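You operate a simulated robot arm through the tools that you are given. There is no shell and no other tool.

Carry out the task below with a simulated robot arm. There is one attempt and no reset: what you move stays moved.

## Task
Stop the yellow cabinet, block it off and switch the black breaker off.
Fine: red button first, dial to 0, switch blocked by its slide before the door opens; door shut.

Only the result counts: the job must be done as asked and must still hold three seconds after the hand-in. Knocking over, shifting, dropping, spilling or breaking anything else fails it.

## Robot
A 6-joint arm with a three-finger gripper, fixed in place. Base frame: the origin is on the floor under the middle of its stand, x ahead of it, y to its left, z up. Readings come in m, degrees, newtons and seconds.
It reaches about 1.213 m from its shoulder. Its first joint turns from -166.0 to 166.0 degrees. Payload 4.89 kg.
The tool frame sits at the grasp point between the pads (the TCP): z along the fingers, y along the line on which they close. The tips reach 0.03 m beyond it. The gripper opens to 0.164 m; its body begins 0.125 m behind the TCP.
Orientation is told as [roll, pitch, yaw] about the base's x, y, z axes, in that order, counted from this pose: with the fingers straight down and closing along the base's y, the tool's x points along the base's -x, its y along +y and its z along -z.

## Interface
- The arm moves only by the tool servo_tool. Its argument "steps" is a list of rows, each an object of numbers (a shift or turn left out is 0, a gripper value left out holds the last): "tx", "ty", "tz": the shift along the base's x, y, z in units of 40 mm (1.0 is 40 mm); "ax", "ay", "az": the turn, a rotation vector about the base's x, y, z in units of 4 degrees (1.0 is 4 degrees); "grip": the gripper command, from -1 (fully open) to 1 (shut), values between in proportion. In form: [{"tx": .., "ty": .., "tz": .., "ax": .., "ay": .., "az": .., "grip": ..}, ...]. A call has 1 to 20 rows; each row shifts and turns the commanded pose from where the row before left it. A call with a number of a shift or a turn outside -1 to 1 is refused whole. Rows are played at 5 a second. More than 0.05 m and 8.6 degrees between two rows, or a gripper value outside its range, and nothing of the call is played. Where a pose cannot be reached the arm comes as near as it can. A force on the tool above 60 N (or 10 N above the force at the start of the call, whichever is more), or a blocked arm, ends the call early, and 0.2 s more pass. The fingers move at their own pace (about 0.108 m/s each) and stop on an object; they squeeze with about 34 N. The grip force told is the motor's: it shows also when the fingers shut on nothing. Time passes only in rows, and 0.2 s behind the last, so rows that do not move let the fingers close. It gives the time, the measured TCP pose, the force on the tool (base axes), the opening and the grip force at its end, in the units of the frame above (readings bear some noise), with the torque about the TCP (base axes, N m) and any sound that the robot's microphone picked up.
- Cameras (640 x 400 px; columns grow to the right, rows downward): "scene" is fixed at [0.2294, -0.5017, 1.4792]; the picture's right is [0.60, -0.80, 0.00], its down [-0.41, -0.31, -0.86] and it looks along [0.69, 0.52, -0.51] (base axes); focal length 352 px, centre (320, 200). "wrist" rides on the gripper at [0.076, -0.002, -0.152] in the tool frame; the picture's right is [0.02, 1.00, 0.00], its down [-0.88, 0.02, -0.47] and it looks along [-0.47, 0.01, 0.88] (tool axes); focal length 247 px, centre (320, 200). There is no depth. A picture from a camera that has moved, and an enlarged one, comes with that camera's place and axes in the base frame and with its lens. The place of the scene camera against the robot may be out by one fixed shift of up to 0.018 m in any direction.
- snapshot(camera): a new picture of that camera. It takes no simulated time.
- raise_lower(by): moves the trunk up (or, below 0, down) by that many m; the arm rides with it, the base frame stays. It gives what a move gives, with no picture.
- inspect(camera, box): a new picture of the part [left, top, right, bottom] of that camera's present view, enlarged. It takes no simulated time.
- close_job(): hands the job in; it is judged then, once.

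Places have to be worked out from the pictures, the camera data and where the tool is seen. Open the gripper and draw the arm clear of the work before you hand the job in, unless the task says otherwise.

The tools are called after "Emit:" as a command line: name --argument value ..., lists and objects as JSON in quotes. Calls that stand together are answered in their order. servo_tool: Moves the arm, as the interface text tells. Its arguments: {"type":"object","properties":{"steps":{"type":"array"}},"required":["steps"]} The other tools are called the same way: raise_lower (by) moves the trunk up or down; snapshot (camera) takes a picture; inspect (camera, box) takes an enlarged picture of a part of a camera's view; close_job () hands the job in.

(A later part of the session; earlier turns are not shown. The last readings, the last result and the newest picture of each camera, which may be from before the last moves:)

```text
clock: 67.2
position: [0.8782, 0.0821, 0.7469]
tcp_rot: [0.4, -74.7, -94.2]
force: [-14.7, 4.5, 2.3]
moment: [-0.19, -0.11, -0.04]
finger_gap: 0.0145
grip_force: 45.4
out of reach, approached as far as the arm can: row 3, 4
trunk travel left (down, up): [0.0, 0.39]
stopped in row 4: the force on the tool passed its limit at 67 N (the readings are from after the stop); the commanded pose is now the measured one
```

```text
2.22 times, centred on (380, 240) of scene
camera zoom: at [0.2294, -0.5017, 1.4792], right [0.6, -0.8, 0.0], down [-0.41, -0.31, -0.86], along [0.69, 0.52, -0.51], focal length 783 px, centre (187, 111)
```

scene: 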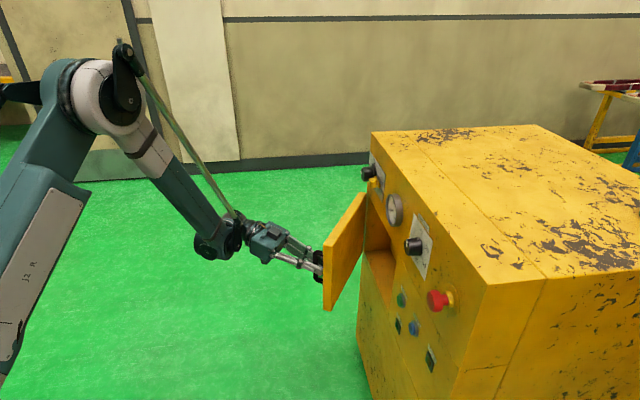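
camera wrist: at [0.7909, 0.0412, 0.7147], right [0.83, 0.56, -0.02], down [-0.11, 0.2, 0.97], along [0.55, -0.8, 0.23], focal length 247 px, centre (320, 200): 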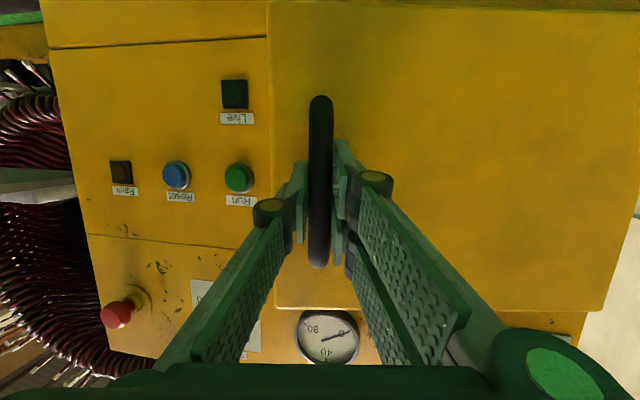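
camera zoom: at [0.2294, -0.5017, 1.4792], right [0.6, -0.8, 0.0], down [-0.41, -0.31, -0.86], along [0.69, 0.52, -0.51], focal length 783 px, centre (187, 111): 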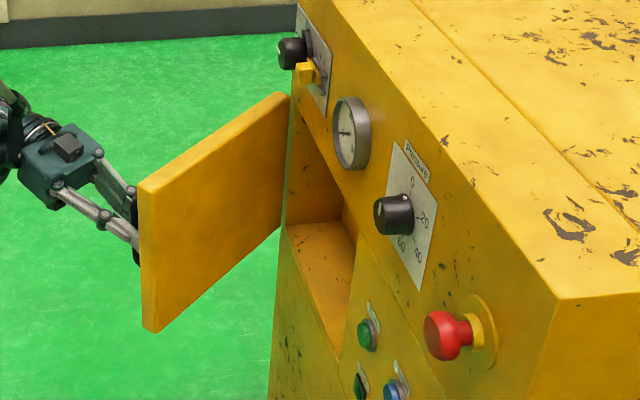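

The arm's wrist limit stops further yaw, with the door at about 50°. I release the handle, back straight out, and check that the door stays where it is. After that I'll push it further from the inside.

Emit:
servo_tool --steps '[{"grip": -0.2}, {}, {}, {"tx": 0.04, "ty": 0.55, "tz": 0.15}, {"tx": 0.04, "ty": 0.55, "tz": 0.15}, {"tx": 0.04, "ty": 0.55, "tz": 0.15}, {"ty": 0.4, "tz": 0.5, "az": 0.5}]'

Emit:
snapshot --camera "scene"

Emit:
snapshot --camera "wrist"

```text
clock: 68.8
position: [0.8999, 0.1213, 0.7846]
tcp_rot: [0.7, -74.5, -92.0]
force: [1.2, -1.9, -1.1]
moment: [-0.05, 0.07, -0.2]
finger_gap: 0.0985
grip_force: 0.1
out of reach, approached as far as the arm can: row 4, 5, 6
trunk travel left (down, up): [0.0, 0.39]
```

```text
taken
```

scene: 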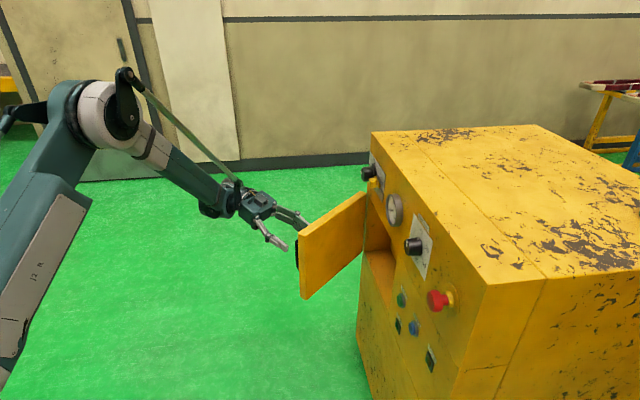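

```text
taken
camera wrist: at [0.9027, 0.288, 0.753], right [1.0, -0.02, -0.02], down [0.02, 0.22, 0.98], along [-0.01, -0.98, 0.22], focal length 247 px, centre (320, 200)
```

wrist: 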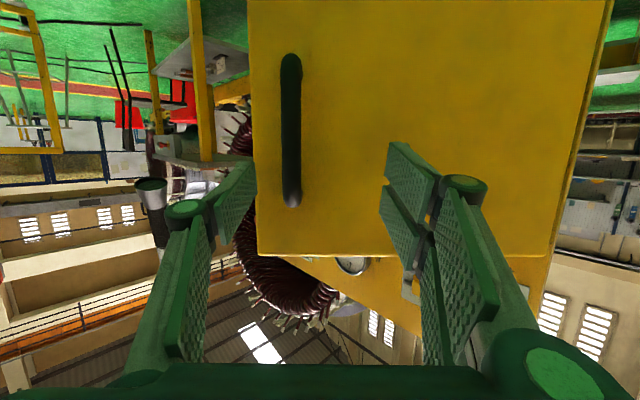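

The door stays open at about 50° by itself. My tips are just clear of the bar, so I keep backing off while unyawing, then climb above the door's top edge.

Emit:
servo_tool --steps '[{"tx": 0.0, "ty": 0.6, "tz": 0.3, "az": 0.5}, {"tx": 0.0, "ty": 0.6, "tz": 0.3, "az": 0.5}, {"tx": 0.0, "ty": 0.5, "tz": 0.6, "az": 1}, {"tx": 0.0, "ty": 0.0, "tz": 1, "az": 1}, {"tx": 0.0, "ty": 0.0, "tz": 1, "az": 1}, {"tx": 0.0, "ty": 0.0, "tz": 1, "az": 1}, {"tx": 0.0, "ty": 0.0, "tz": 1, "az": 1}, {"tx": 0.0, "ty": 0.0, "tz": 1, "az": 1}, {"tx": -0.3, "ty": 0.0, "tz": 0.8, "az": 1}]'

Emit:
snapshot --camera "scene"

Emit:
snapshot --camera "wrist"

```text
clock: 70.8
position: [0.8891, 0.1929, 1.063]
tcp_rot: [0.3, -74.6, -59.9]
force: [1.8, 0.9, -0.8]
moment: [-0.29, -0.05, -0.32]
finger_gap: 0.0981
grip_force: 0.1
trunk travel left (down, up): [0.0, 0.39]
```

```text
taken
```

scene: 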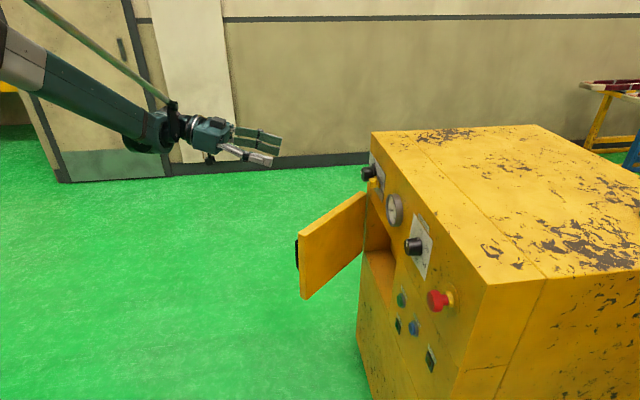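

```text
taken
camera wrist: at [0.8021, 0.3347, 1.0315], right [0.86, 0.51, -0.02], down [-0.1, 0.2, 0.97], along [0.5, -0.84, 0.22], focal length 247 px, centre (320, 200)
```

wrist: 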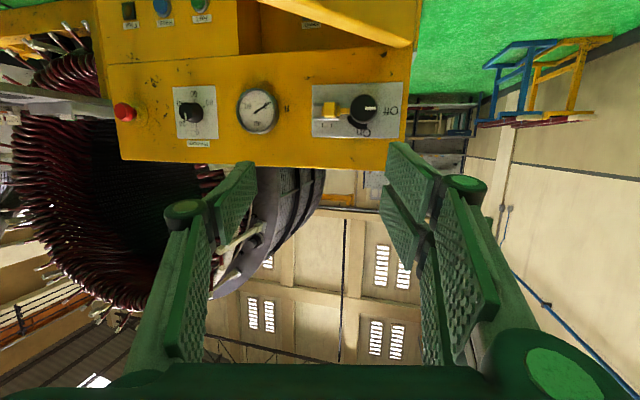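

The door holds and I'm above it. I cross over to the open side in front of the recess (f≈0.42, s≈0.52), open the fingers wide for a clear view, and come down to recess height.

Emit:
servo_tool --steps '[{"tx": -0.698, "ty": -0.804, "az": 0.69, "grip": -1}, {"tx": -0.698, "ty": -0.804, "az": 0.69}, {"tx": -0.698, "ty": -0.804, "az": 0.69}, {"tx": -0.698, "ty": -0.804, "az": 0.69}, {"tx": -0.698, "ty": -0.804, "az": 0.69}, {"tx": -0.698, "ty": -0.804, "az": 0.69}, {"tx": -0.698, "ty": -0.804, "az": 0.69}, {"tx": -0.698, "ty": -0.804, "az": 0.69}, {"tz": -0.9, "ax": 0.388, "ay": 0.496}, {"tz": -0.9, "ax": 0.388, "ay": 0.496}, {"tz": -0.9, "ax": 0.388, "ay": 0.496}, {"tz": -0.9, "ax": 0.388, "ay": 0.496}, {"tz": -0.9, "ax": 0.388, "ay": 0.496}]'

Emit:
snapshot --camera "scene"

Emit:
snapshot --camera "wrist"

```text
clock: 73.6
position: [0.6654, -0.0651, 0.8849]
tcp_rot: [0.5, -62.2, -38.1]
force: [-1.4, -0.6, 0.3]
moment: [0.06, -0.05, 0.17]
finger_gap: 0.1638
grip_force: 0.1
trunk travel left (down, up): [0.0, 0.39]
```

```text
taken
```

scene: 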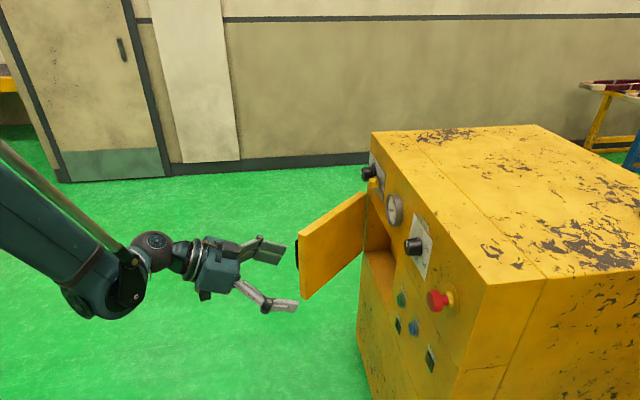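

```text
taken
camera wrist: at [0.5285, 0.0362, 0.8906], right [0.6, 0.8, -0.01], down [0.0, 0.02, 1.0], along [0.8, -0.6, 0.01], focal length 247 px, centre (320, 200)
```

wrist: 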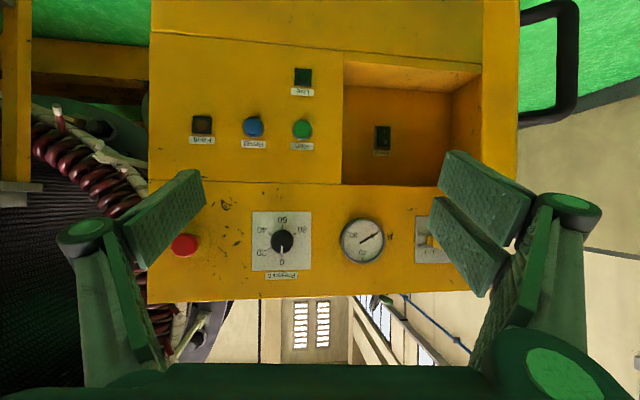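

The recess is visible with a small dark breaker on its back wall. I enlarge it.

Emit:
inspect --camera "wrist" --box '[335, 50, 495, 190]'

Emit:
inspect --camera "wrist" --box '[360, 110, 410, 165]'

```text
2.86 times, centred on (415, 120) of wrist
camera zoom: at [0.5285, 0.0362, 0.8906], right [0.6, 0.8, -0.01], down [0.0, 0.02, 1.0], along [0.8, -0.6, 0.01], focal length 706 px, centre (49, 429)
```

zoom: 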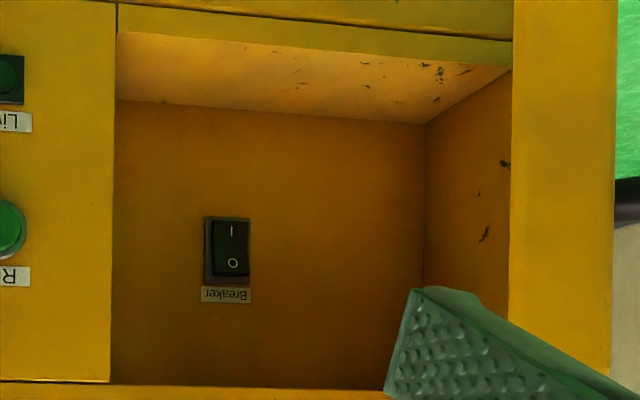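

```text
7.27 times, centred on (385, 138) of wrist
camera zoom: at [0.5285, 0.0362, 0.8906], right [0.6, 0.8, -0.01], down [0.0, 0.02, 1.0], along [0.8, -0.6, 0.01], focal length 1796 px, centre (-153, 654)
```

zoom: 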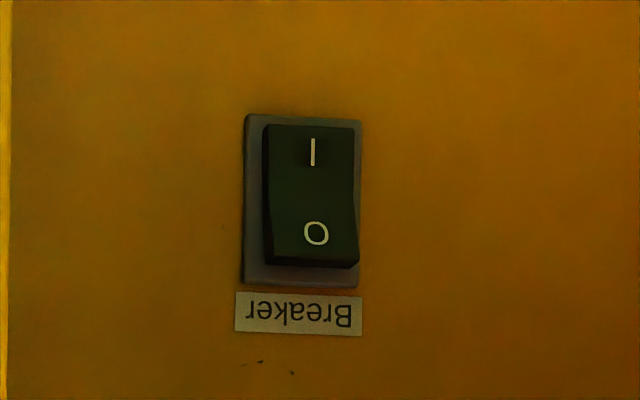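

The breaker is a black rocker with O at its upper end and I at its lower end, now set to I. The recess is about 10 cm deep, with the rocker at f≈0.615, z≈0.72–0.765. The door at 50° would crowd the gripper, so I close the fingers and move inside the door to push it further open.

Emit:
servo_tool --steps '[{"grip": 1}, {"tx": 0.776, "ty": 0.219, "tz": -0.425, "grip": 1}, {"tx": 0.776, "ty": 0.219, "tz": -0.425}, {"tx": 0.776, "ty": 0.219, "tz": -0.425}, {"tx": 0.776, "ty": 0.219, "tz": -0.425}, {"tx": 0.776, "ty": 0.219, "tz": -0.425}]'

Emit:
snapshot --camera "scene"

Emit:
snapshot --camera "wrist"

```text
clock: 75.0
position: [0.8202, -0.022, 0.7984]
tcp_rot: [0.5, -62.2, -38.0]
force: [-2.6, 0.0, 1.9]
moment: [0.12, 0.01, 0.15]
finger_gap: 0.0
grip_force: 33.8
trunk travel left (down, up): [0.0, 0.39]
```

```text
taken
```

scene: 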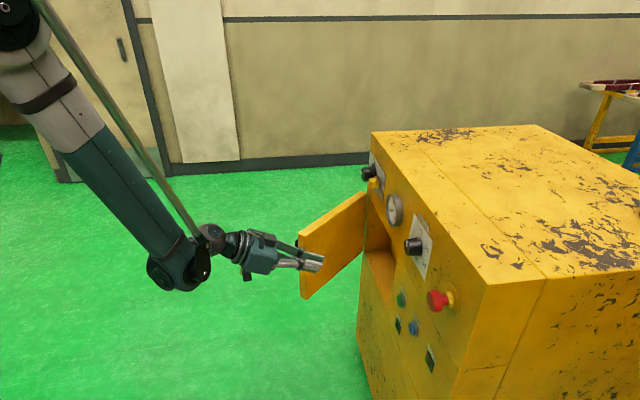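

```text
taken
camera wrist: at [0.6831, 0.08, 0.804], right [0.6, 0.8, -0.02], down [0.0, 0.02, 1.0], along [0.8, -0.6, 0.01], focal length 247 px, centre (320, 200)
```

wrist: 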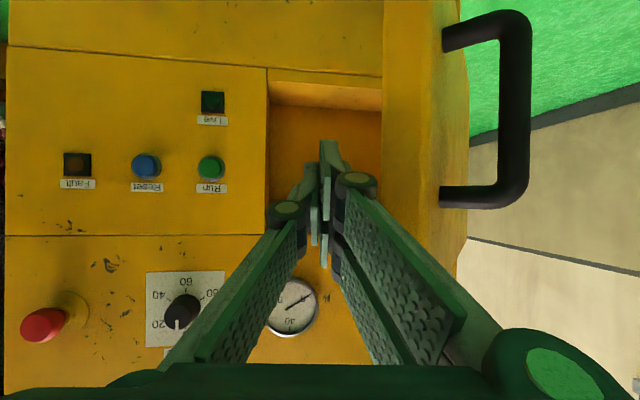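

My closed fingers are inside the door's free edge, with about 7 cm to its inner face. I sweep towards the hinge side along the face to push the door open, watching force.

Emit:
servo_tool --steps '[{"tx": 0.2785, "ty": 0.4975}, {"tx": 0.2785, "ty": 0.4975}, {"tx": 0.2785, "ty": 0.4975}, {"tx": 0.2785, "ty": 0.4975}, {"tx": 0.2785, "ty": 0.4975}]'

Emit:
snapshot --camera "scene"

Emit:
snapshot --camera "wrist"

```text
clock: 76.2
position: [0.8765, 0.078, 0.7989]
tcp_rot: [0.6, -62.1, -38.1]
force: [0.1, -1.5, -0.2]
moment: [0.05, 0.02, 0.11]
finger_gap: 0.0
grip_force: 33.5
trunk travel left (down, up): [0.0, 0.39]
```

```text
taken
```

scene: 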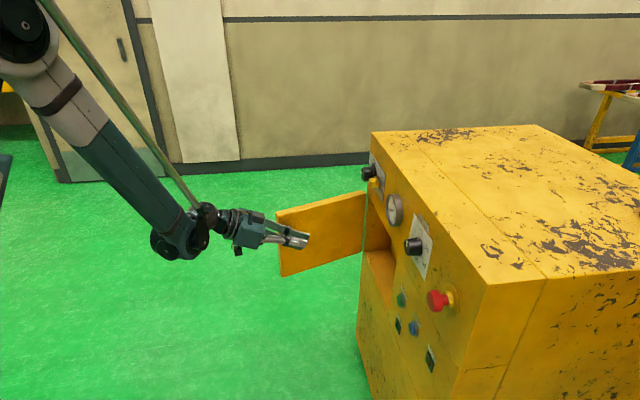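

```text
taken
camera wrist: at [0.7396, 0.1793, 0.8043], right [0.6, 0.8, -0.02], down [0.0, 0.02, 1.0], along [0.8, -0.6, 0.01], focal length 247 px, centre (320, 200)
```

wrist: 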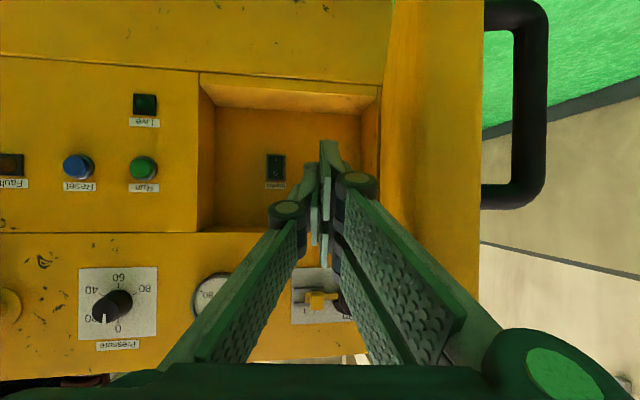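

The door swung further with hardly any force, to about 65°, and the whole recess is now visible. I push a bit more.

Emit:
servo_tool --steps '[{"tx": 0.2785, "ty": 0.4975}, {"tx": 0.2785, "ty": 0.4975}, {"tx": 0.2785, "ty": 0.4975}]'

Emit:
snapshot --camera "scene"

Emit:
snapshot --camera "wrist"

```text
clock: 77.0
position: [0.909, 0.1376, 0.7988]
tcp_rot: [0.5, -62.1, -38.1]
force: [-0.4, 0.1, 0.8]
moment: [0.1, 0.07, 0.1]
finger_gap: 0.0002
grip_force: 33.6
trunk travel left (down, up): [0.0, 0.39]
```

```text
taken
```

scene: 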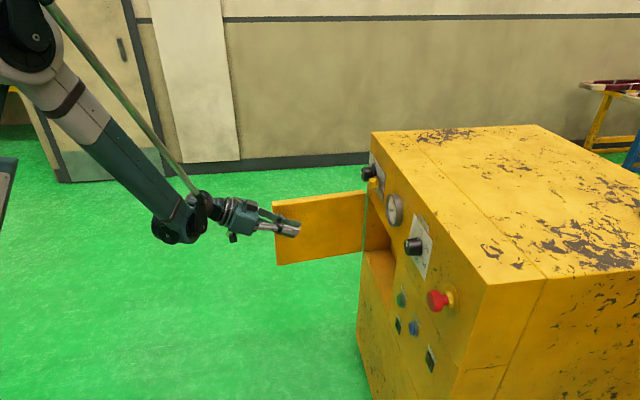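

```text
taken
camera wrist: at [0.7727, 0.2397, 0.8049], right [0.6, 0.8, -0.02], down [0.0, 0.02, 1.0], along [0.8, -0.6, 0.01], focal length 247 px, centre (320, 200)
```

wrist: 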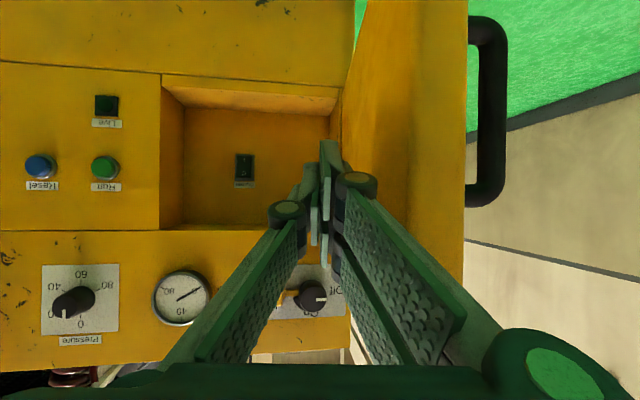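

The door is now about 85° open and clear. From this second view the rocker comes out at f≈0.616, z≈0.742 again, so I square the tool to the face with a 15° down-tilt and move in front of it.

Emit:
servo_tool --steps '[{"tx": -0.2225, "ty": -0.833, "az": -0.4, "ax": -0.569, "ay": -0.579}, {"tx": -0.2225, "ty": -0.833, "az": -0.4, "ax": -0.569, "ay": -0.579}, {"tx": -0.2225, "ty": -0.833, "az": -0.4, "ax": -0.569, "ay": -0.579}, {"tx": -0.2225, "ty": -0.833, "az": -0.4, "ax": -0.569, "ay": -0.579}, {}]'

Emit:
snapshot --camera "wrist"

Emit:
snapshot --camera "scene"

```text
clock: 78.2
position: [0.8739, 0.0031, 0.7983]
tcp_rot: [-2.4, -75.1, -41.8]
force: [-1.1, 0.1, -0.4]
moment: [-0.03, 0.03, -0.05]
finger_gap: 0.0
grip_force: 34.0
trunk travel left (down, up): [0.0, 0.39]
```

```text
taken
camera wrist: at [0.752, 0.1177, 0.7662], right [0.69, 0.72, -0.03], down [-0.15, 0.18, 0.97], along [0.71, -0.67, 0.23], focal length 247 px, centre (320, 200)
```

wrist: 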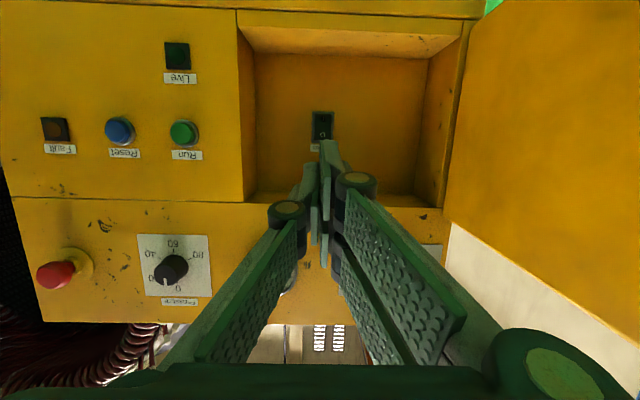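

```text
taken
```

scene: 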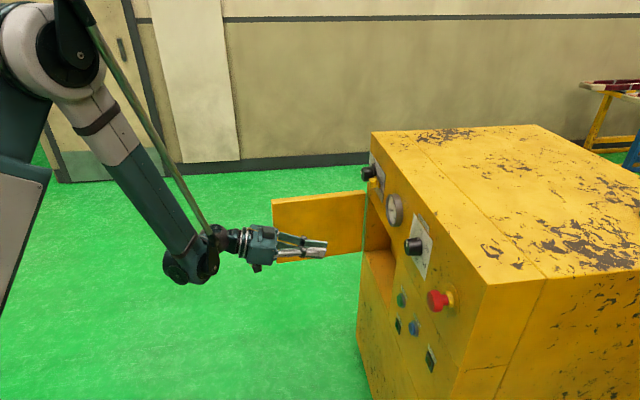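

The rocker is straight ahead and slightly beyond the tips, and the door is well clear to the right. I advance until the tips enter the recess, lowering to z≈0.752.

Emit:
servo_tool --steps '[{"tx": 0.638, "ty": -0.627, "tz": -0.1}, {"tx": 0.638, "ty": -0.627, "tz": -0.2}, {"tx": 0.638, "ty": -0.627, "tz": -0.3}, {"tx": 0.638, "ty": -0.627, "tz": -0.3}, {"tx": 0.638, "ty": -0.627, "tz": -0.25}, {}]'

Emit:
snapshot --camera "wrist"

Emit:
inspect --camera "wrist" --box '[250, 60, 410, 200]'

```text
clock: 79.6
position: [1.0015, -0.1188, 0.7534]
tcp_rot: [-2.4, -75.0, -41.6]
force: [0.3, -0.2, 0.8]
moment: [0.04, 0.02, 0.03]
finger_gap: 0.0
grip_force: 34.1
trunk travel left (down, up): [0.0, 0.39]
```

```text
taken
camera wrist: at [0.8792, -0.0063, 0.7206], right [0.69, 0.72, -0.03], down [-0.15, 0.18, 0.97], along [0.71, -0.67, 0.23], focal length 247 px, centre (320, 200)
```

wrist: 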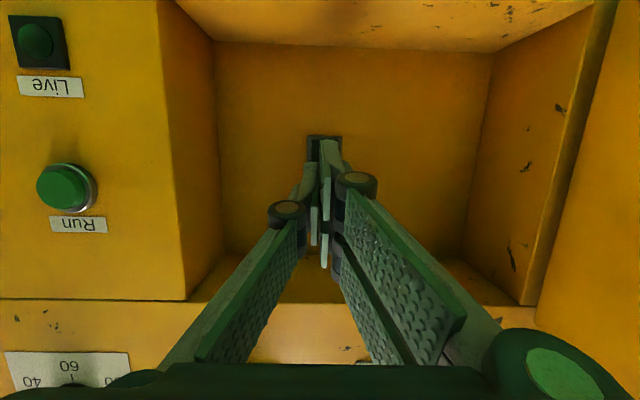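

```text
2.86 times, centred on (330, 130) of wrist
camera zoom: at [0.8792, -0.0063, 0.7206], right [0.69, 0.72, -0.03], down [-0.15, 0.18, 0.97], along [0.71, -0.67, 0.23], focal length 706 px, centre (291, 400)
```

zoom: 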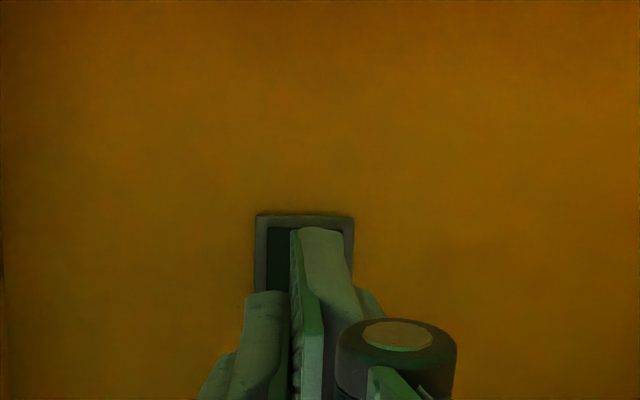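

The tips are in the recess and lined up with the upper half of the rocker. I advance 6 cm, then press in 3 mm steps watching force and sound.

Emit:
servo_tool --steps '[{"tx": 0.357, "ty": -0.35}, {"tx": 0.357, "ty": -0.35}, {"tx": 0.357, "ty": -0.35}, {"tx": 0.0535, "ty": -0.0526}, {"tx": 0.0535, "ty": -0.0526}, {"tx": 0.0535, "ty": -0.0526}, {"tx": 0.0535, "ty": -0.0526}]'

Emit:
snapshot --camera "wrist"

Emit:
inspect --camera "wrist" --box '[250, 60, 410, 200]'

```text
clock: 81.2
position: [1.0526, -0.1706, 0.7545]
tcp_rot: [-2.5, -75.1, -41.7]
force: [-0.5, -0.4, 0.0]
moment: [-0.01, -0.02, 0.01]
finger_gap: 0.0001
grip_force: 33.6
trunk travel left (down, up): [0.0, 0.39]
```

```text
taken
camera wrist: at [0.9306, -0.0573, 0.7204], right [0.69, 0.72, -0.03], down [-0.14, 0.18, 0.97], along [0.71, -0.67, 0.23], focal length 247 px, centre (320, 200)
```

wrist: 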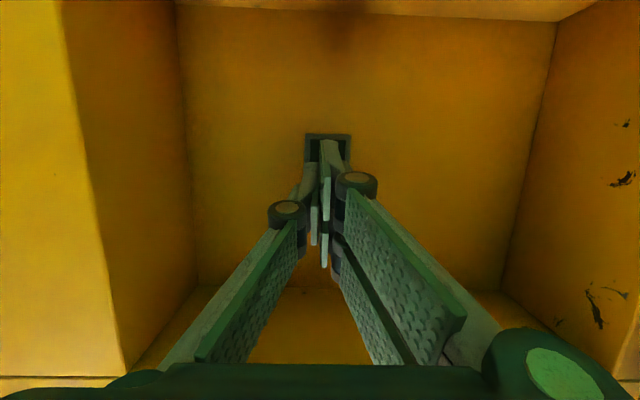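

```text
2.86 times, centred on (330, 130) of wrist
camera zoom: at [0.9306, -0.0573, 0.7204], right [0.69, 0.72, -0.03], down [-0.14, 0.18, 0.97], along [0.71, -0.67, 0.23], focal length 706 px, centre (291, 400)
```

zoom: 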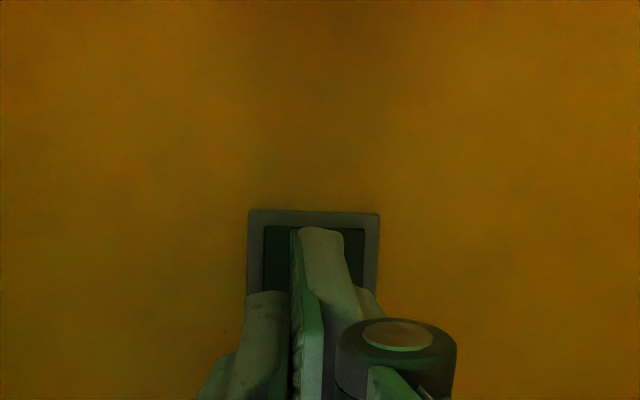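

No contact yet at tip s≈0.90, and the rocker centre is about 5 mm to the right of my axis. I shift 4 mm and continue pressing in 3 mm steps.

Emit:
servo_tool --steps '[{"tx": 0.07, "ty": 0.071}, {"tx": 0.0535, "ty": -0.0526}, {"tx": 0.0535, "ty": -0.0526}, {"tx": 0.0357, "ty": -0.035}, {"tx": 0.0357, "ty": -0.035}]'

Emit:
inspect --camera "wrist" --box '[250, 60, 410, 200]'

```text
clock: 82.4
position: [1.061, -0.1762, 0.7532]
tcp_rot: [-2.6, -75.1, -41.8]
force: [-2.4, 1.0, 2.1]
moment: [-0.04, -0.08, 0.01]
finger_gap: 0.0001
grip_force: 34.0
trunk travel left (down, up): [0.0, 0.39]
```

```text
2.86 times, centred on (330, 130) of wrist
camera zoom: at [0.9404, -0.062, 0.7207], right [0.69, 0.72, -0.03], down [-0.14, 0.18, 0.97], along [0.71, -0.67, 0.23], focal length 706 px, centre (291, 400)
```

zoom: 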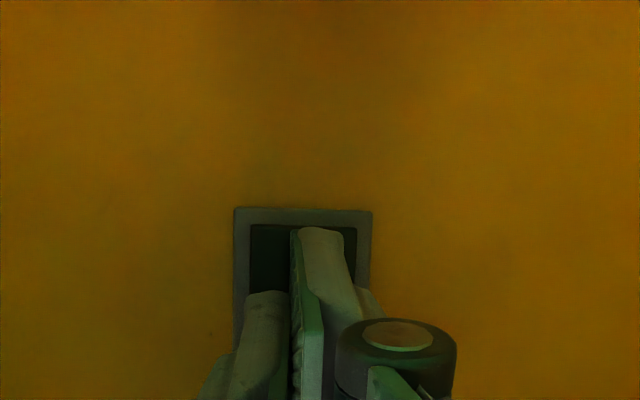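

A first light contact of about 3 N. I keep pressing in 2 mm steps.

Emit:
servo_tool --steps '[{"tx": 0.0357, "ty": -0.035}, {"tx": 0.0357, "ty": -0.035}, {"tx": 0.0357, "ty": -0.035}]'

Emit:
inspect --camera "wrist" --box '[250, 60, 410, 200]'

```text
clock: 83.2
position: [1.0662, -0.1798, 0.7543]
tcp_rot: [-2.5, -75.2, -41.8]
force: [-14.2, 9.6, -1.5]
moment: [-0.07, -0.11, -0.04]
finger_gap: 0.0001
grip_force: 33.7
trunk travel left (down, up): [0.0, 0.39]
```

```text
2.86 times, centred on (330, 130) of wrist
camera zoom: at [0.9442, -0.0654, 0.7208], right [0.69, 0.72, -0.03], down [-0.14, 0.18, 0.97], along [0.71, -0.67, 0.23], focal length 706 px, centre (291, 400)
```

zoom: 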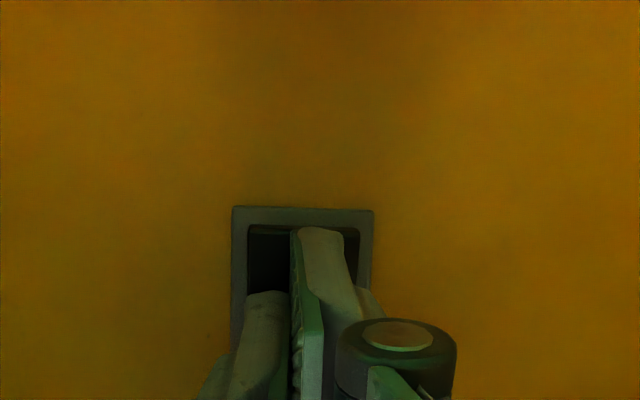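

17 N now, and the rocker's lower end seems to be coming out. I press 3–4 mm more to be sure, then back off and look.

Emit:
servo_tool --steps '[{"tx": 0.0268, "ty": -0.0263}, {"tx": 0.0268, "ty": -0.0263}, {"tx": 0.0268, "ty": -0.0263}]'

Emit:
servo_tool --steps '[{"tx": -0.357, "ty": 0.35}, {"tx": -0.357, "ty": 0.35}, {"tx": -0.357, "ty": 0.35, "tz": 0.1}, {"tx": -0.6, "ty": 0.588, "tz": 0.3}, {"tx": -0.6, "ty": 0.588, "tz": 0.3}, {}]'

Emit:
snapshot --camera "wrist"

Emit:
inspect --camera "wrist" --box '[280, 80, 360, 150]'

```text
clock: 83.8
position: [1.0674, -0.1791, 0.7543]
tcp_rot: [-2.4, -75.0, -41.8]
force: [-18.9, 15.5, 5.1]
moment: [-0.42, -0.16, 0.06]
finger_gap: 0.0061
grip_force: 44.7
trunk travel left (down, up): [0.0, 0.39]
stopped in row 3: the force on the tool passed its limit at 64 N (the readings are from after the stop); the commanded pose is now the measured one
```

```text
clock: 85.2
position: [0.9782, -0.091, 0.782]
tcp_rot: [-2.5, -75.0, -41.8]
force: [0.9, -0.7, -0.2]
moment: [-0.01, -0.01, -0.01]
finger_gap: 0.0
grip_force: 45.1
trunk travel left (down, up): [0.0, 0.39]
```

```text
taken
camera wrist: at [0.8551, 0.0235, 0.7488], right [0.69, 0.72, -0.03], down [-0.14, 0.18, 0.97], along [0.71, -0.67, 0.23], focal length 247 px, centre (320, 200)
```

wrist: 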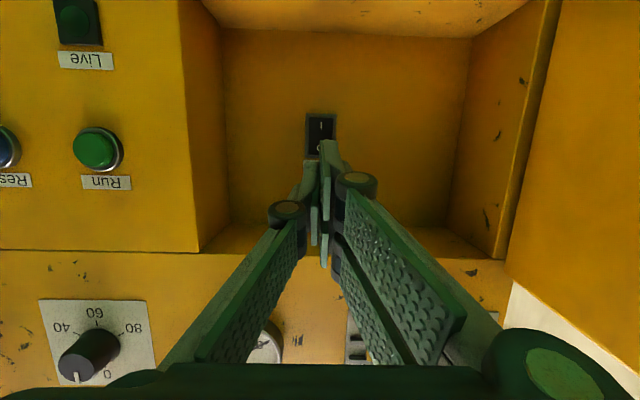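

```text
5.71 times, centred on (320, 115) of wrist
camera zoom: at [0.8551, 0.0235, 0.7488], right [0.69, 0.72, -0.03], down [-0.14, 0.18, 0.97], along [0.71, -0.67, 0.23], focal length 1411 px, centre (320, 686)
```

zoom: 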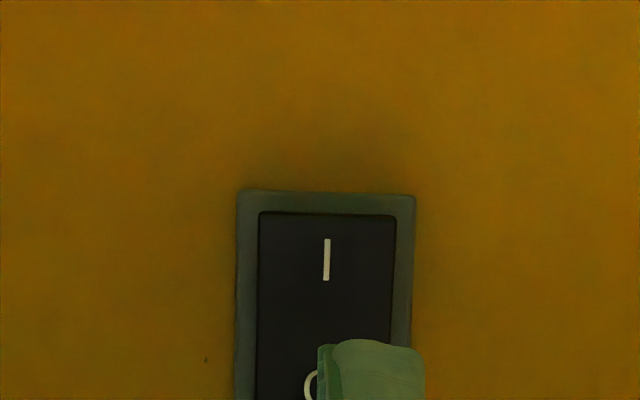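

I need to be sure the rocker actually flipped, because this view from below is ambiguous. I back out of the recess, level the camera and open the fingers for a clear look.

Emit:
servo_tool --steps '[{"tx": -0.6, "ty": 0.588, "tz": 0.3}, {"tx": -0.6, "ty": 0.588, "tz": 0.3}, {"tx": -0.6, "ty": 0.588, "tz": 0.4}, {"tx": -0.6, "ty": 0.588, "tz": 0.4, "ax": 0.6, "ay": 0.61, "grip": -1}, {"tz": 0.3, "ax": 0.7, "ay": 0.713}, {"tz": 0.3, "ax": 0.7, "ay": 0.713}, {"tz": 0.3, "ax": 0.2, "ay": 0.2}, {}]'

Emit:
snapshot --camera "wrist"

Emit:
inspect --camera "wrist" --box '[280, 70, 360, 150]'

```text
clock: 87.0
position: [0.8815, 0.0023, 0.8725]
tcp_rot: [-1.1, -62.4, -43.0]
force: [0.1, -0.6, 0.1]
moment: [0.0, 0.0, -0.04]
finger_gap: 0.1641
grip_force: 0.2
trunk travel left (down, up): [0.0, 0.39]
```

```text
taken
camera wrist: at [0.7565, 0.1187, 0.8776], right [0.69, 0.73, -0.03], down [0.01, 0.03, 1.0], along [0.73, -0.69, 0.01], focal length 247 px, centre (320, 200)
```

wrist: 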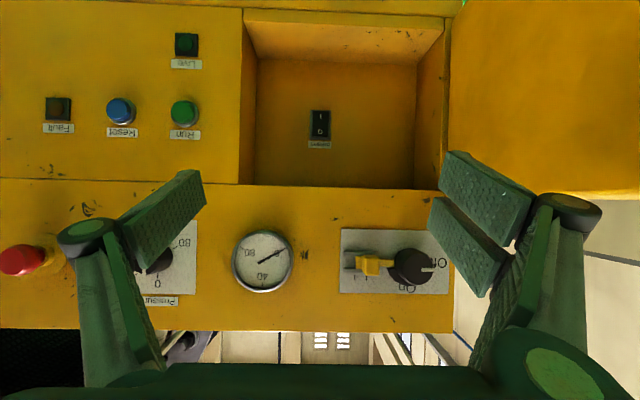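

```text
5.00 times, centred on (320, 110) of wrist
camera zoom: at [0.7565, 0.1187, 0.8776], right [0.69, 0.73, -0.03], down [0.01, 0.03, 1.0], along [0.73, -0.69, 0.01], focal length 1235 px, centre (320, 650)
```

zoom: 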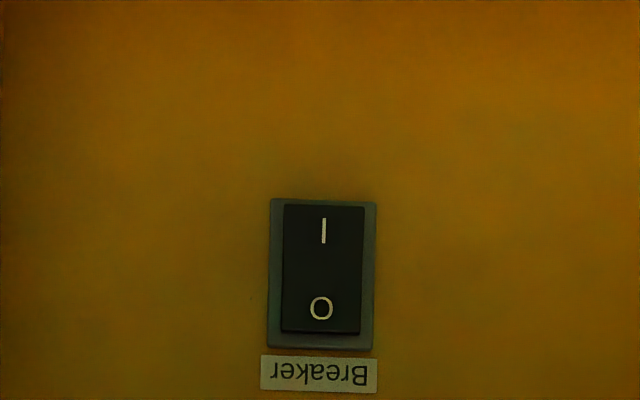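

It looks as if the O end is now in, but to be certain I go back to the earlier oblique viewpoint and compare the same view.

Emit:
servo_tool --steps '[{"tx": -0.9, "ty": -0.28, "tz": 0.05, "az": 0.2}, {"tx": -0.9, "ty": -0.28, "tz": 0.05, "az": 0.2}, {"tx": -0.9, "ty": -0.28, "tz": 0.05, "az": 0.2}, {"tx": -0.9, "ty": -0.28, "tz": 0.05, "az": 0.2}, {"tx": -0.9, "ty": -0.28, "tz": 0.05, "az": 0.2}, {"tx": -0.9, "ty": -0.28, "tz": 0.05, "az": 0.2}, {}]'

Emit:
inspect --camera "wrist" --box '[360, 110, 410, 165]'

Emit:
snapshot --camera "wrist"

```text
clock: 88.6
position: [0.6653, -0.0629, 0.8855]
tcp_rot: [-1.1, -62.5, -38.2]
force: [1.5, 0.2, -0.4]
moment: [-0.06, 0.0, -0.09]
finger_gap: 0.1638
grip_force: 0.0
trunk travel left (down, up): [0.0, 0.39]
```

```text
7.27 times, centred on (385, 138) of wrist
camera zoom: at [0.5309, 0.0414, 0.8893], right [0.62, 0.78, -0.03], down [0.01, 0.03, 1.0], along [0.78, -0.62, 0.01], focal length 1796 px, centre (-153, 654)
```

zoom: 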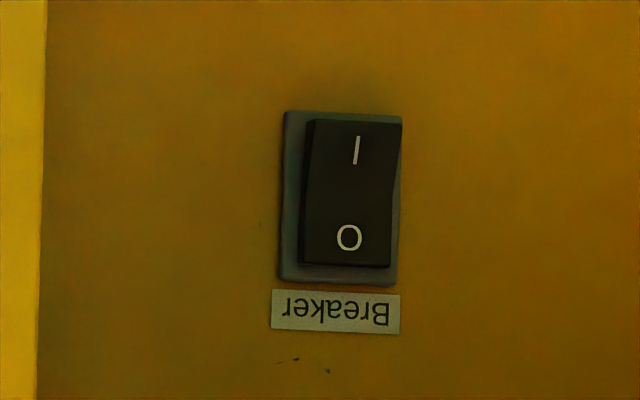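

```text
taken
camera wrist: at [0.5309, 0.0414, 0.8893], right [0.62, 0.78, -0.03], down [0.01, 0.03, 1.0], along [0.78, -0.62, 0.01], focal length 247 px, centre (320, 200)
```

wrist: 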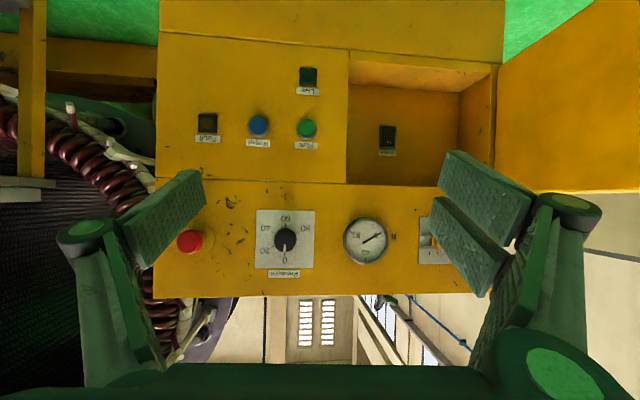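

Compared with before, the I end now stands out and the O end is in, so the breaker is off. Next I shut the door: I close the fingers, climb above door height, cross over and come down on the door's outer side.

Emit:
servo_tool --steps '[{"tz": 0.98, "az": -0.4, "grip": 1}, {"tz": 0.98, "az": -0.4}, {"tz": 0.98, "az": -0.4, "ax": -0.5, "ay": -0.52}, {"tz": 0.98, "az": -0.375, "ax": -0.5, "ay": -0.52}, {"ax": -0.6, "ay": -0.61}, {"ax": -0.6, "ay": -0.61}, {"tx": 0.831, "ty": 0.7096}, {"tx": 0.831, "ty": 0.7096}, {"tx": 0.831, "ty": 0.7096}, {"tx": 0.831, "ty": 0.7096}, {"tx": 0.831, "ty": 0.7096}, {"tx": 0.831, "ty": 0.7096}, {"tx": 0.831, "ty": 0.7096}, {"tx": 0.831, "ty": 0.7096}, {"tx": 0.831, "ty": 0.7096}, {"tx": 0.831, "ty": 0.7096}, {"tx": 0.831, "ty": 0.7096}, {}]'

Emit:
snapshot --camera "wrist"

Emit:
snapshot --camera "scene"

```text
clock: 92.4
position: [1.0302, 0.2484, 1.0406]
tcp_rot: [-1.4, -75.1, -44.2]
force: [0.0, -0.7, -0.2]
moment: [0.05, 0.04, 0.04]
finger_gap: 0.0
grip_force: 33.7
trunk travel left (down, up): [0.0, 0.39]
```

```text
taken
camera wrist: at [0.9105, 0.3646, 1.0096], right [0.71, 0.7, -0.03], down [-0.14, 0.18, 0.97], along [0.69, -0.69, 0.23], focal length 247 px, centre (320, 200)
```

wrist: 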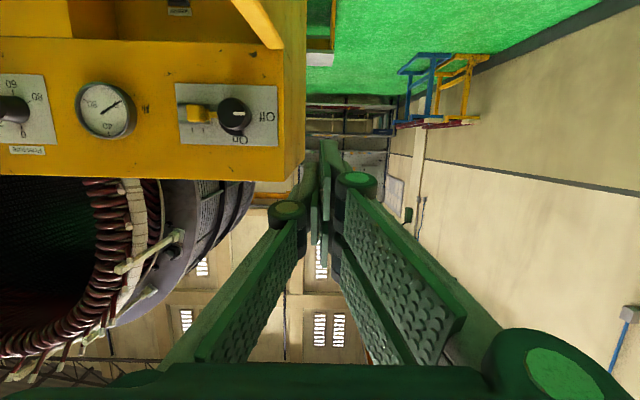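

```text
taken
```

scene: 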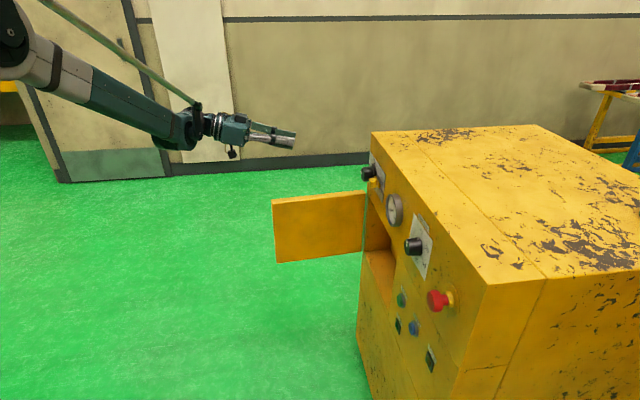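

I'm on the door's outer side with the door edge left of the tips. I move 3 cm further out for handle clearance and descend to z≈0.845, just above the handle.

Emit:
servo_tool --steps '[{"tx": 0.526, "ty": 0.535}, {"tz": -0.98}, {"tz": -0.98}, {"tz": -0.98}, {"tz": -0.98}, {"tz": -0.95}, {}]'

Emit:
snapshot --camera "wrist"

Emit:
snapshot --camera "scene"

```text
clock: 94.0
position: [1.0509, 0.2689, 0.8476]
tcp_rot: [-1.4, -75.1, -44.2]
force: [0.3, -0.5, 0.0]
moment: [0.06, 0.04, 0.02]
finger_gap: 0.0
grip_force: 33.9
trunk travel left (down, up): [0.0, 0.39]
```

```text
taken
camera wrist: at [0.9318, 0.3861, 0.8145], right [0.71, 0.7, -0.03], down [-0.14, 0.18, 0.97], along [0.69, -0.69, 0.23], focal length 247 px, centre (320, 200)
```

wrist: 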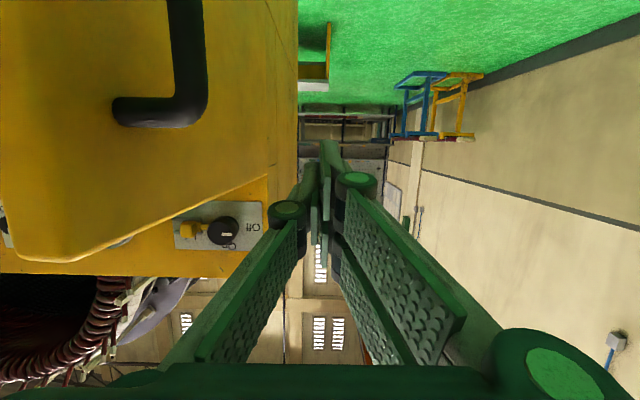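

```text
taken
```

scene: 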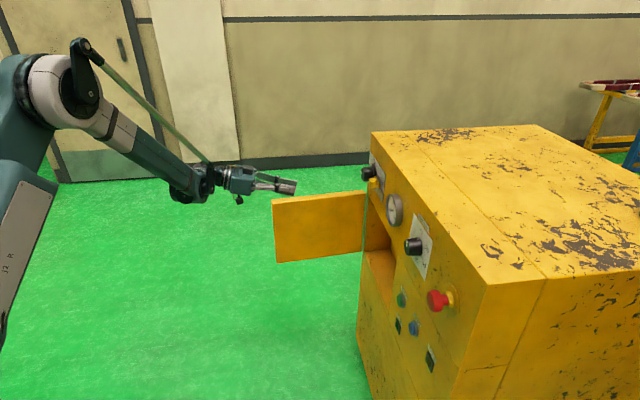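

The door's outer face is at f≈0.82–0.84 and my closed fingers are outside it, above the handle. I sweep back along the face to swing the door shut, the first part down to about 60°.

Emit:
servo_tool --steps '[{"tx": -0.487, "ty": -0.5135}, {"tx": -0.487, "ty": -0.5135}, {"tx": -0.487, "ty": -0.5135}, {"tx": -0.412, "ty": -0.384}, {"tx": -0.412, "ty": -0.384}, {"tx": -0.272, "ty": -0.4055}, {"tx": -0.272, "ty": -0.4055}, {"tx": -0.272, "ty": -0.4055}]'

Emit:
snapshot --camera "scene"

Emit:
snapshot --camera "wrist"

```text
clock: 95.8
position: [0.9277, 0.1295, 0.8472]
tcp_rot: [-1.4, -75.0, -44.1]
force: [0.8, 0.8, 0.2]
moment: [-0.07, -0.01, -0.05]
finger_gap: 0.0
grip_force: 34.3
trunk travel left (down, up): [0.0, 0.39]
```

```text
taken
```

scene: 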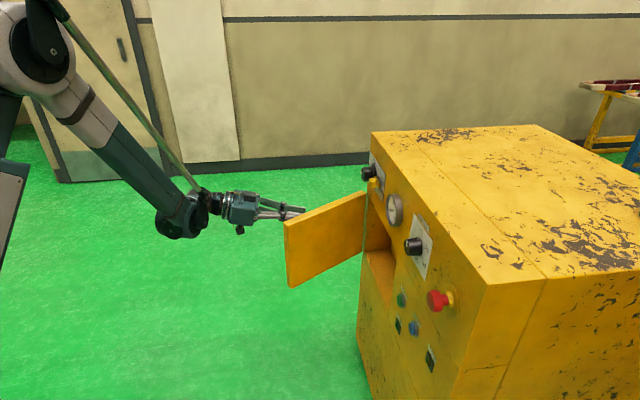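

```text
taken
camera wrist: at [0.8081, 0.2457, 0.8145], right [0.71, 0.7, -0.03], down [-0.14, 0.18, 0.97], along [0.69, -0.69, 0.23], focal length 247 px, centre (320, 200)
```

wrist: 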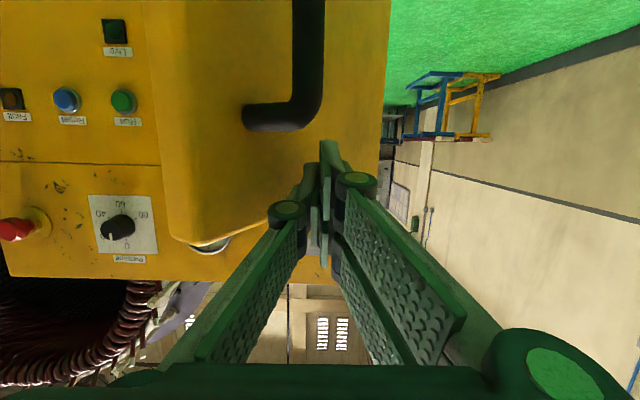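

The door follows smoothly and is now about 60° open. I continue the sweep, turning more inward, to about 30°.

Emit:
servo_tool --steps '[{"tx": -0.157, "ty": -0.463}, {"tx": -0.157, "ty": -0.463}, {"tx": -0.157, "ty": -0.463}, {"tx": -0.031, "ty": -0.488}, {"tx": -0.031, "ty": -0.488}, {"tx": -0.031, "ty": -0.488}]'

Emit:
snapshot --camera "scene"

Emit:
snapshot --camera "wrist"

```text
clock: 97.2
position: [0.9041, 0.0151, 0.8465]
tcp_rot: [-1.5, -75.1, -44.1]
force: [0.0, 1.4, -0.6]
moment: [-0.02, 0.0, -0.09]
finger_gap: 0.0
grip_force: 34.2
trunk travel left (down, up): [0.0, 0.39]
```

```text
taken
```

scene: 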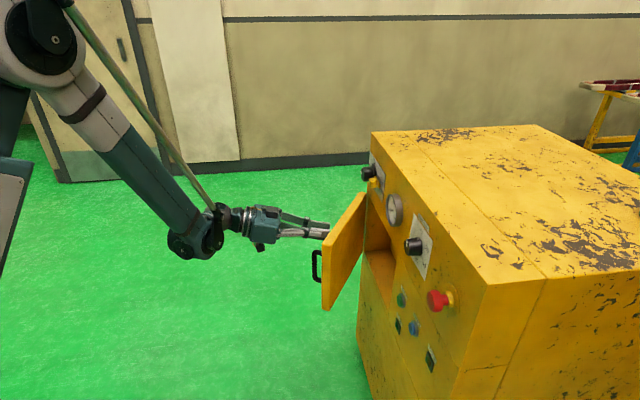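

```text
taken
camera wrist: at [0.7852, 0.132, 0.8137], right [0.71, 0.7, -0.03], down [-0.14, 0.18, 0.97], along [0.69, -0.69, 0.23], focal length 247 px, centre (320, 200)
```

wrist: 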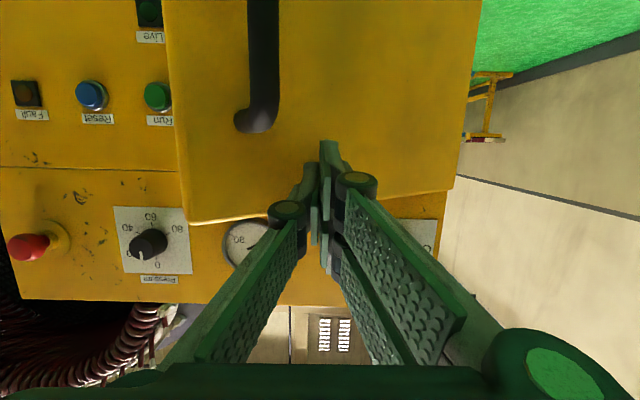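

Door at about 30° with very low force. I finish the sweep with the last 30°, mostly straight in along the face normal, and let the force limit catch the stop.

Emit:
servo_tool --steps '[{"tx": 0.096, "ty": -0.48}, {"tx": 0.096, "ty": -0.48}, {"tx": 0.096, "ty": -0.48}, {"tx": 0.2405, "ty": -0.408}, {"tx": 0.2405, "ty": -0.408}, {"tx": 0.2405, "ty": -0.408}]'

Emit:
snapshot --camera "scene"

Emit:
snapshot --camera "wrist"

```text
clock: 98.6
position: [0.9445, -0.0931, 0.848]
tcp_rot: [-1.4, -75.1, -44.2]
force: [-0.1, 0.5, -0.4]
moment: [-0.03, 0.04, -0.07]
finger_gap: 0.0002
grip_force: 33.9
trunk travel left (down, up): [0.0, 0.39]
```

```text
taken
```

scene: 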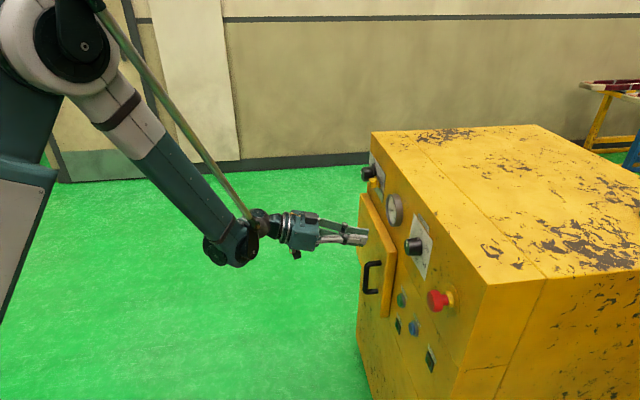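

```text
taken
camera wrist: at [0.8259, 0.0242, 0.8147], right [0.71, 0.7, -0.03], down [-0.14, 0.18, 0.97], along [0.69, -0.69, 0.23], focal length 247 px, centre (320, 200)
```

wrist: 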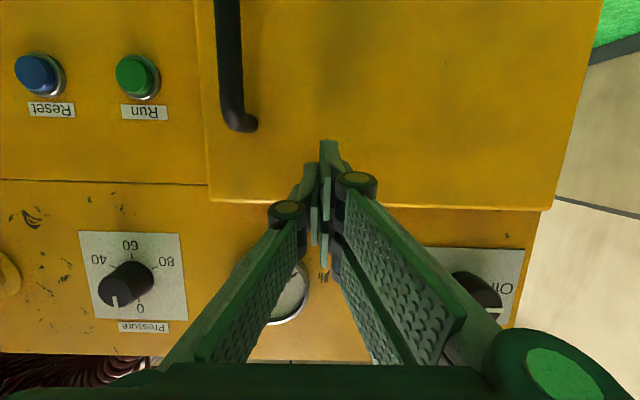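

The door is nearly shut, with the tips at s≈0.768. I push straight in with 4 mm steps until it seats.

Emit:
servo_tool --steps '[{"tx": 0.0713, "ty": -0.0701}, {"tx": 0.0713, "ty": -0.0701}, {"tx": 0.0713, "ty": -0.0701}, {"tx": 0.0713, "ty": -0.0701}, {"tx": 0.0713, "ty": -0.0701}, {"tx": 0.0713, "ty": -0.0701}]'

Emit:
inspect --camera "scene" --box '[320, 160, 480, 330]'

```text
clock: 100.0
position: [0.9602, -0.109, 0.8464]
tcp_rot: [-1.4, -75.2, -44.2]
force: [-15.4, 9.9, -5.9]
moment: [-0.15, -0.26, -0.09]
finger_gap: 0.0002
grip_force: 33.9
trunk travel left (down, up): [0.0, 0.39]
```

```text
2.35 times, centred on (400, 245) of scene
camera zoom: at [0.2294, -0.5017, 1.4792], right [0.6, -0.8, 0.0], down [-0.41, -0.31, -0.86], along [0.69, 0.52, -0.51], focal length 829 px, centre (132, 94)
```

zoom: 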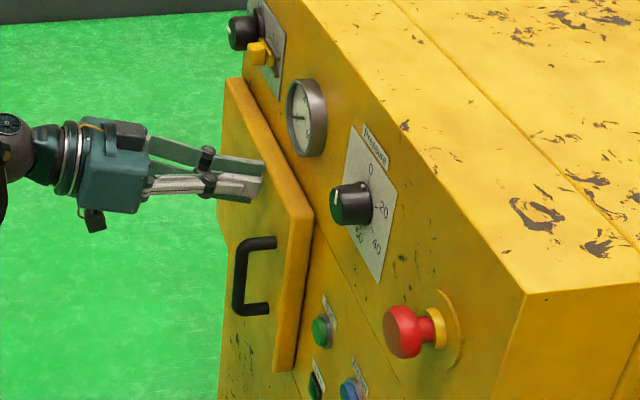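

19 N of reaction at tip s≈0.79, so the door has met its stop. I press a couple of mm more to seat it and then back away along the normal.

Emit:
servo_tool --steps '[{"tx": 0.0357, "ty": -0.035}, {"tx": 0.0178, "ty": -0.0175}, {}]'

Emit:
servo_tool --steps '[{"tx": -0.3, "ty": 0.294}, {"tx": -0.6, "ty": 0.588}, {"tx": -0.6, "ty": 0.588}, {"tx": -0.6, "ty": 0.588, "tz": 0.3}, {"tx": -0.3, "ty": 0.294, "tz": 0.6, "grip": -0.3}, {"tz": 0.6}, {"tz": 0.6}, {}]'

Emit:
snapshot --camera "wrist"

Emit:
inspect --camera "scene" --box '[320, 140, 480, 340]'

```text
clock: 100.5
position: [0.961, -0.1086, 0.8472]
tcp_rot: [-1.2, -74.9, -44.3]
force: [-15.2, 15.8, 1.1]
moment: [-0.48, -0.27, 0.09]
finger_gap: 0.0001
grip_force: 34.4
trunk travel left (down, up): [0.0, 0.39]
stopped in row 2: the force on the tool passed its limit at 64 N (the readings are from after the stop); the commanded pose is now the measured one
```

```text
clock: 102.3
position: [0.865, -0.0172, 0.9305]
tcp_rot: [-1.2, -75.0, -44.3]
force: [0.3, -1.0, -1.7]
moment: [-0.04, -0.03, -0.01]
finger_gap: 0.1064
grip_force: 0.0
trunk travel left (down, up): [0.0, 0.39]
```

```text
taken
camera wrist: at [0.7465, 0.1003, 0.8977], right [0.71, 0.7, -0.03], down [-0.14, 0.18, 0.97], along [0.69, -0.69, 0.23], focal length 247 px, centre (320, 200)
```

wrist: 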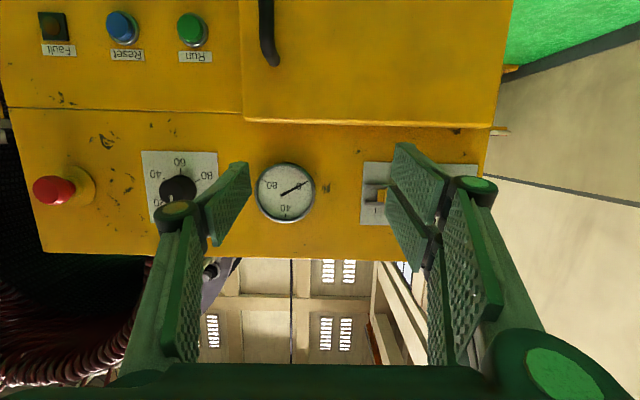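

```text
2.00 times, centred on (400, 240) of scene
camera zoom: at [0.2294, -0.5017, 1.4792], right [0.6, -0.8, 0.0], down [-0.41, -0.31, -0.86], along [0.69, 0.52, -0.51], focal length 705 px, centre (160, 120)
```

zoom: 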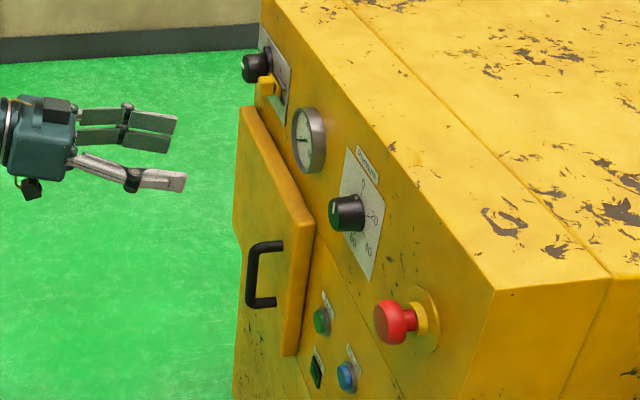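

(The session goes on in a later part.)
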